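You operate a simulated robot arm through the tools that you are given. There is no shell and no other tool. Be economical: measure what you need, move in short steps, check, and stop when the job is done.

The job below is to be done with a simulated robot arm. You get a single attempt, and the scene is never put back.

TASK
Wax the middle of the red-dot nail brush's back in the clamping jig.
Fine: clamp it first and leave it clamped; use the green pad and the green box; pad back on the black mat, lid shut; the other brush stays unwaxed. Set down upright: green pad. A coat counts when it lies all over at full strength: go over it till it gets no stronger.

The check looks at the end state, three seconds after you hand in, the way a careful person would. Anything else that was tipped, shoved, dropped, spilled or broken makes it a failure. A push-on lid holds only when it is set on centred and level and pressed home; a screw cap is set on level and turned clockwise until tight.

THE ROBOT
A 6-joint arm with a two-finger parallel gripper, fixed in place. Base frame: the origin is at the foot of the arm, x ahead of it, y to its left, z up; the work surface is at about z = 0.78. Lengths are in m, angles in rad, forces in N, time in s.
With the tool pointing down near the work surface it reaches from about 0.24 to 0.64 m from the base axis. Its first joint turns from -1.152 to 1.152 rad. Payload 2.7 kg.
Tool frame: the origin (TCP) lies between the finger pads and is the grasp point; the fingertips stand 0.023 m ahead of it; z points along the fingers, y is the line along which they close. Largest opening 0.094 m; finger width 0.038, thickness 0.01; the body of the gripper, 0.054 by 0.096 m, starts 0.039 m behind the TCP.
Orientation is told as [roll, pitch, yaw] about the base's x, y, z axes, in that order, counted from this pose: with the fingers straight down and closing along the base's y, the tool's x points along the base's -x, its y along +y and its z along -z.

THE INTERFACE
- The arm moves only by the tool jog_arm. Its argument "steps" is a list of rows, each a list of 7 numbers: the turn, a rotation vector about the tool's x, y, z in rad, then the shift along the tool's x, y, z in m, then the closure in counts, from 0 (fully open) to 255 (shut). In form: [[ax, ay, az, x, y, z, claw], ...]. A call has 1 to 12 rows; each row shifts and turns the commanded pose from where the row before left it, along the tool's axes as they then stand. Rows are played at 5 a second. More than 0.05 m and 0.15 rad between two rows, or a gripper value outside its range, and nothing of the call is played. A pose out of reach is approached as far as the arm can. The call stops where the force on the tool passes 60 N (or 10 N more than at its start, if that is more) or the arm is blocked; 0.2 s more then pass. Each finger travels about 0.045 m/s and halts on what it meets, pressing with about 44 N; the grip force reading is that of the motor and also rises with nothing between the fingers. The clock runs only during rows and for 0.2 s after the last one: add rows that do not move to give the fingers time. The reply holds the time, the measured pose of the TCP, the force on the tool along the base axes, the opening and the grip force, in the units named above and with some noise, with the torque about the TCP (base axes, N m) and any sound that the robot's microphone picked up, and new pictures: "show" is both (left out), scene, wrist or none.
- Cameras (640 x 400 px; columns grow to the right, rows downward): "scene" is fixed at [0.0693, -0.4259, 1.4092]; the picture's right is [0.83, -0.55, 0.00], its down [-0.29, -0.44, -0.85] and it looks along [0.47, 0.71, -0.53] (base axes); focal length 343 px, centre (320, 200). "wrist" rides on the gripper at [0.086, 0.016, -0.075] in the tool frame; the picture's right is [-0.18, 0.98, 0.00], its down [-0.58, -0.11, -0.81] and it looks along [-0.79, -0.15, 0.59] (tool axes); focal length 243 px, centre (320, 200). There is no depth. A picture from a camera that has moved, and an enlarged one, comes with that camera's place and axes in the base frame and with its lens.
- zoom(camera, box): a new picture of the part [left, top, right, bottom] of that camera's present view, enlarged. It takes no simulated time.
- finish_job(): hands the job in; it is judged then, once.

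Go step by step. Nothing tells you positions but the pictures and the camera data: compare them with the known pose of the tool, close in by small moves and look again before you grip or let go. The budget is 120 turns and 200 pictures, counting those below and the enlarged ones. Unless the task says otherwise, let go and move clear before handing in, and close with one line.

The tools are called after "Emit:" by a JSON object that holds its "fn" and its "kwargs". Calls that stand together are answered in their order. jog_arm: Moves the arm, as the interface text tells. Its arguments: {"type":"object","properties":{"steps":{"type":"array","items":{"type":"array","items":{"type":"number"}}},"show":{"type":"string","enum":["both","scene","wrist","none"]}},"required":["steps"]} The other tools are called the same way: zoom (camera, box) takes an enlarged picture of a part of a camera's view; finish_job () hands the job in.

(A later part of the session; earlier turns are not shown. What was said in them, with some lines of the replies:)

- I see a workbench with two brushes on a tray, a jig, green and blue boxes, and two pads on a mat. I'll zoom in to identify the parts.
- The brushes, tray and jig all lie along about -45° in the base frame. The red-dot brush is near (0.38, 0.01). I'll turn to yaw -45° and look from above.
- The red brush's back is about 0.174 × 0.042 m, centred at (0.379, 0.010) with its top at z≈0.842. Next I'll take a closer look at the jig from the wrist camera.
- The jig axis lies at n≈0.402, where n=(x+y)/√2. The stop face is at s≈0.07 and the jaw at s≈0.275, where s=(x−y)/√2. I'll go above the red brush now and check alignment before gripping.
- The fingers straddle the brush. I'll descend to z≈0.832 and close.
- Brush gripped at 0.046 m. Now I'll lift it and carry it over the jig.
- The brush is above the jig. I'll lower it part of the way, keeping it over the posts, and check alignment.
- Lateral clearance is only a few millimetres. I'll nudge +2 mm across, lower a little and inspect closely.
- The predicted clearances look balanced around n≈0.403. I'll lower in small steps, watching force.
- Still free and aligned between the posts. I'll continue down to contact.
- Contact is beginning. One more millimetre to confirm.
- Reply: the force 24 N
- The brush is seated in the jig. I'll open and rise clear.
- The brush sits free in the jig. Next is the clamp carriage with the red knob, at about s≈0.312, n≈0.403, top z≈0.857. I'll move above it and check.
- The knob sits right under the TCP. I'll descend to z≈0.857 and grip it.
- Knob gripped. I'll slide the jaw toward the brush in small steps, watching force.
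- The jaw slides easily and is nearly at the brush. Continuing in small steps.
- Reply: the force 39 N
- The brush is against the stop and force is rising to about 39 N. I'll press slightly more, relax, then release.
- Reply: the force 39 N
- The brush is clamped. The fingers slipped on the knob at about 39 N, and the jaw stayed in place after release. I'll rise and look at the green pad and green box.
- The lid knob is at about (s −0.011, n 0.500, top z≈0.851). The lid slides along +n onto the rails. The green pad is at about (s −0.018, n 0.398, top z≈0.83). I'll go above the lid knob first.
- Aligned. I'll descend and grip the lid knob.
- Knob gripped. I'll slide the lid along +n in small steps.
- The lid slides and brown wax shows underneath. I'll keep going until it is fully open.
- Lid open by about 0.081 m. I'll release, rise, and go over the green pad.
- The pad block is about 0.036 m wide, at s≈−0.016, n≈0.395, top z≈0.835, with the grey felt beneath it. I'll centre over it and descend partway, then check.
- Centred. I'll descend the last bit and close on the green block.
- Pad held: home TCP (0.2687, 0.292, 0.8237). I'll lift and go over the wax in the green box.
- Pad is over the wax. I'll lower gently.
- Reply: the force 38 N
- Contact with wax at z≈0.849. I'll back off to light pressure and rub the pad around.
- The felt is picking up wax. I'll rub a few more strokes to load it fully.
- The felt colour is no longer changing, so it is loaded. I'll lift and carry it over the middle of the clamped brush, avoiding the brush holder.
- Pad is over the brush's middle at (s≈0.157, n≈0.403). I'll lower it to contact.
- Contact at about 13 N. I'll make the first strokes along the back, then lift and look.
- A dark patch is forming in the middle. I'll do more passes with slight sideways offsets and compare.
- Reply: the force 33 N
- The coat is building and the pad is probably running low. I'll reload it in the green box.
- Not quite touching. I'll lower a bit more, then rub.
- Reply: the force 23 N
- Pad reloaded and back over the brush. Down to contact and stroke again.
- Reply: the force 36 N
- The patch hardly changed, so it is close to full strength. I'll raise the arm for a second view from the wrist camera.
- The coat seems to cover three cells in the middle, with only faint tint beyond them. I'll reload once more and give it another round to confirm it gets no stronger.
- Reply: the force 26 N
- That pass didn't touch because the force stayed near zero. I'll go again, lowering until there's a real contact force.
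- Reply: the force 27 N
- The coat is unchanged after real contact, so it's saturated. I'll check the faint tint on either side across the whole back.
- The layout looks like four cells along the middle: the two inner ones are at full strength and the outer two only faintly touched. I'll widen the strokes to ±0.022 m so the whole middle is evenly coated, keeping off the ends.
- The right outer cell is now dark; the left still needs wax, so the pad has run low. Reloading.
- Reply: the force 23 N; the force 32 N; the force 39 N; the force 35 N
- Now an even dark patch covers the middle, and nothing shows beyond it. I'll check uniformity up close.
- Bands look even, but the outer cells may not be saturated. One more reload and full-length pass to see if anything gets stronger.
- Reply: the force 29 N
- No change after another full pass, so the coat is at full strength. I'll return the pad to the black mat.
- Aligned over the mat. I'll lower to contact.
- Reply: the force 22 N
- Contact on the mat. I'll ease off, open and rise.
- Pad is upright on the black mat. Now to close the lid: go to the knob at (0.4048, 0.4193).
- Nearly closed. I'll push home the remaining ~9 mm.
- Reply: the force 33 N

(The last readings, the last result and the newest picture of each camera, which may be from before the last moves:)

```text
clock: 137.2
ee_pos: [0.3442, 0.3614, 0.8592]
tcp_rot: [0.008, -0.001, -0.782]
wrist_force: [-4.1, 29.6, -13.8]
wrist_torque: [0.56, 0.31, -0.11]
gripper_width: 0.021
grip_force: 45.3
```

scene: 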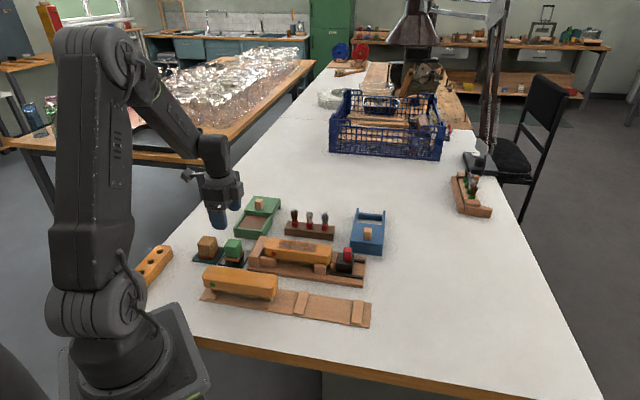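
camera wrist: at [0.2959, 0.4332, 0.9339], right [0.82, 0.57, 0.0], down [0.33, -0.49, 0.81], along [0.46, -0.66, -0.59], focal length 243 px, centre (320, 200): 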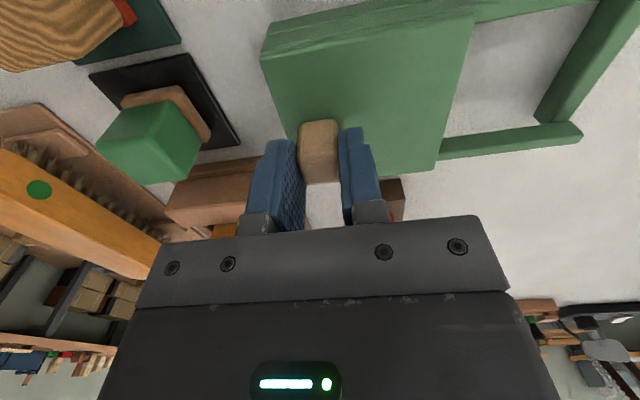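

The lid has hit its stop and is closed. I'll ease off, release and rise.

Emit:
{"fn": "jog_arm", "kwargs": {"steps": [[0, 0, 0, 0, 0.0012, 0, 255], [0, 0, 0, 0, 0, 0, 200], [0, 0, 0, 0, 0, 0, 130], [0, 0, 0, 0, 0, 0, 100], [0, 0, 0, 0, 0, 0, 100], [0, 0, 0, 0, 0, -0.04, 100], [0, 0, 0, 0, 0, -0.045, 100], [0, 0, 0, 0, 0, -0.045, 100], [0, 0, 0, 0.04, 0, 0, 100], [0, 0, 0, 0.04, 0, 0, 100], [0, 0, 0, 0, 0, 0, 100]]}}

Emit:
{"fn": "zoom", "kwargs": {"camera": "scene", "box": [180, 190, 290, 280]}}

Emit:
{"fn": "zoom", "kwargs": {"camera": "scene", "box": [190, 185, 390, 330]}}

Emit:
{"fn": "zoom", "kwargs": {"camera": "scene", "box": [250, 225, 375, 295]}}

```text
clock: 139.6
ee_pos: [0.2879, 0.4163, 0.9904]
tcp_rot: [0.0, 0.0, -0.782]
wrist_force: [0.3, 0.4, 0.5]
wrist_torque: [-0.04, -0.01, 0.0]
gripper_width: 0.0573
grip_force: 0.0
camera wrist: at [0.2393, 0.4878, 1.0645], right [0.82, 0.57, 0.0], down [0.33, -0.49, 0.81], along [0.46, -0.66, -0.59], focal length 243 px, centre (320, 200)
```

scene: 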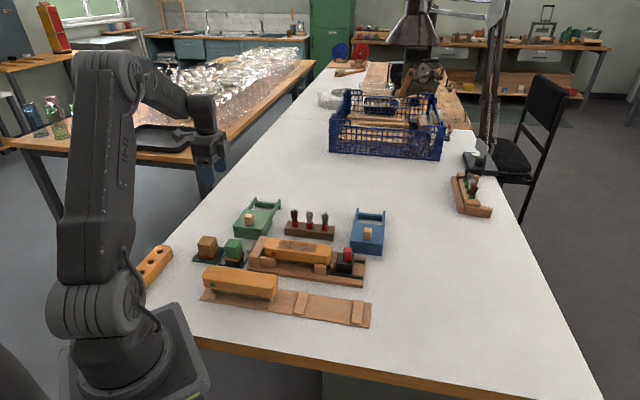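
wrist: 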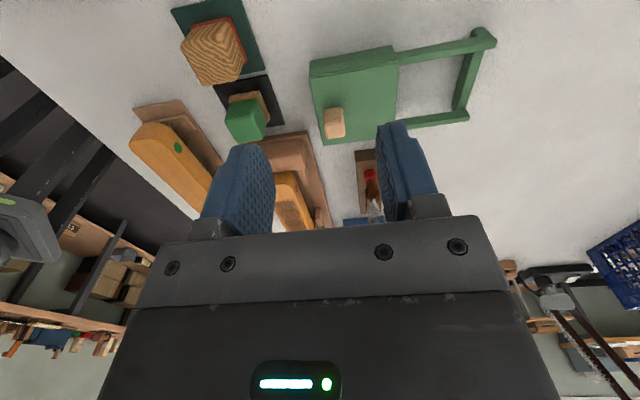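

```text
4.44 times, centred on (235, 235) of scene
camera zoom: at [0.0693, -0.4259, 1.4092], right [0.83, -0.55, 0.0], down [-0.29, -0.44, -0.85], along [0.47, 0.71, -0.53], focal length 1525 px, centre (698, 44)
```

zoom: 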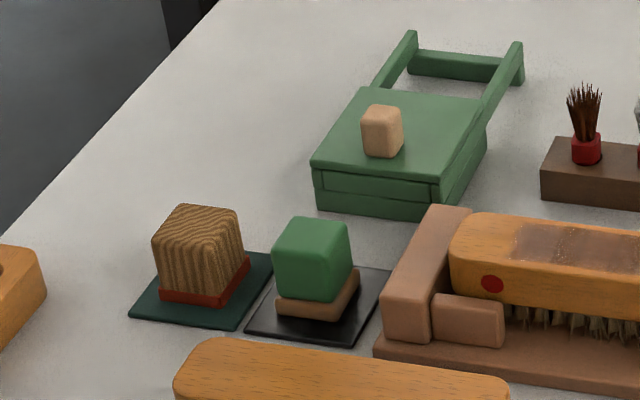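

```text
2.76 times, centred on (290, 258) of scene
camera zoom: at [0.0693, -0.4259, 1.4092], right [0.83, -0.55, 0.0], down [-0.29, -0.44, -0.85], along [0.47, 0.71, -0.53], focal length 946 px, centre (403, 41)
```

zoom: 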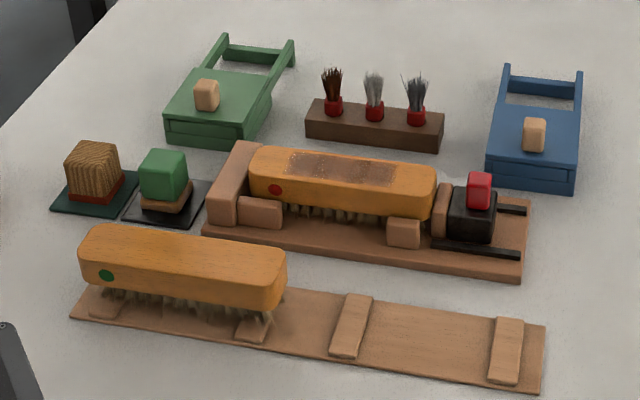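

```text
5.12 times, centred on (312, 260) of scene
camera zoom: at [0.0693, -0.4259, 1.4092], right [0.83, -0.55, 0.0], down [-0.29, -0.44, -0.85], along [0.47, 0.71, -0.53], focal length 1756 px, centre (358, -107)
```

zoom: 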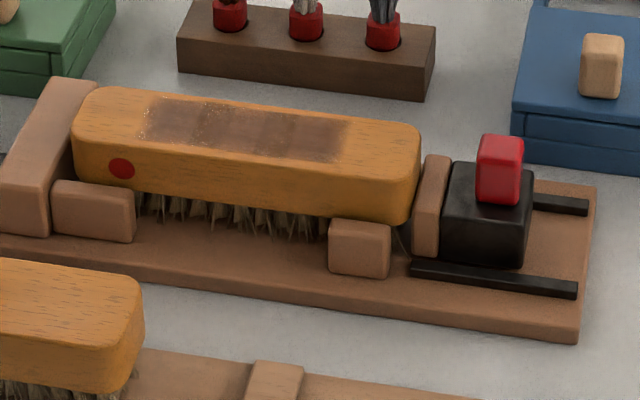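

Emit:
{"fn": "zoom", "kwargs": {"camera": "scene", "box": [318, 245, 360, 280]}}

Emit:
{"fn": "zoom", "kwargs": {"camera": "scene", "box": [245, 230, 287, 275]}}

```text
11.43 times, centred on (339, 262) of scene
camera zoom: at [0.0693, -0.4259, 1.4092], right [0.83, -0.55, 0.0], down [-0.29, -0.44, -0.85], along [0.47, 0.71, -0.53], focal length 3921 px, centre (103, -514)
```

zoom: 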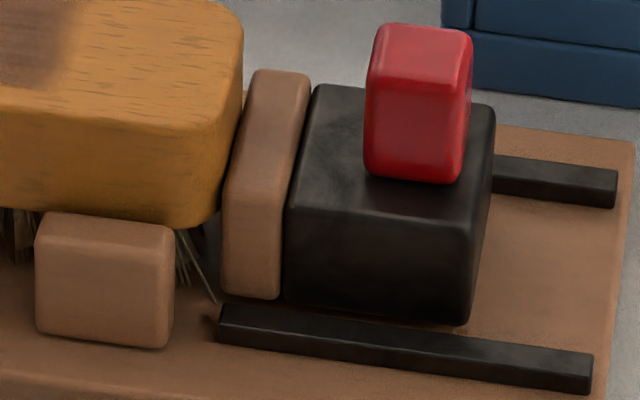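

```text
8.89 times, centred on (266, 252) of scene
camera zoom: at [0.0693, -0.4259, 1.4092], right [0.83, -0.55, 0.0], down [-0.29, -0.44, -0.85], along [0.47, 0.71, -0.53], focal length 3049 px, centre (800, -267)
```

zoom: 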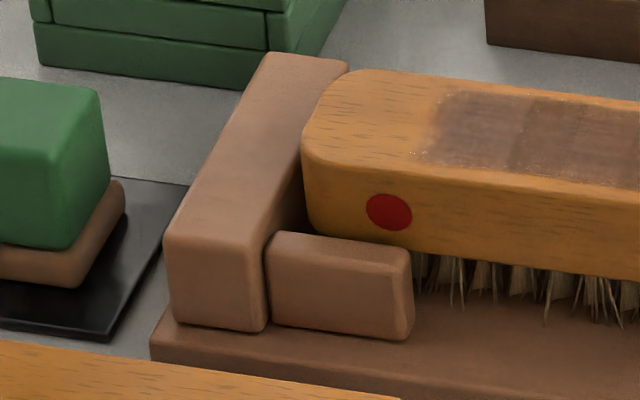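

Everything is in place: the brush is clamped against the stop, the middle is fully coated, the pad is upright on the black mat, the green lid is shut, and the other brush is untouched. Handing in.

Emit:
{"fn": "finish_job", "kwargs": {}}

```text
The job is handed in.
```

The red-dot brush is clamped in the jig and the middle of its back is waxed to full strength. The green pad is upright on the black mat, the green box lid is shut, and the other brush was left unwaxed.
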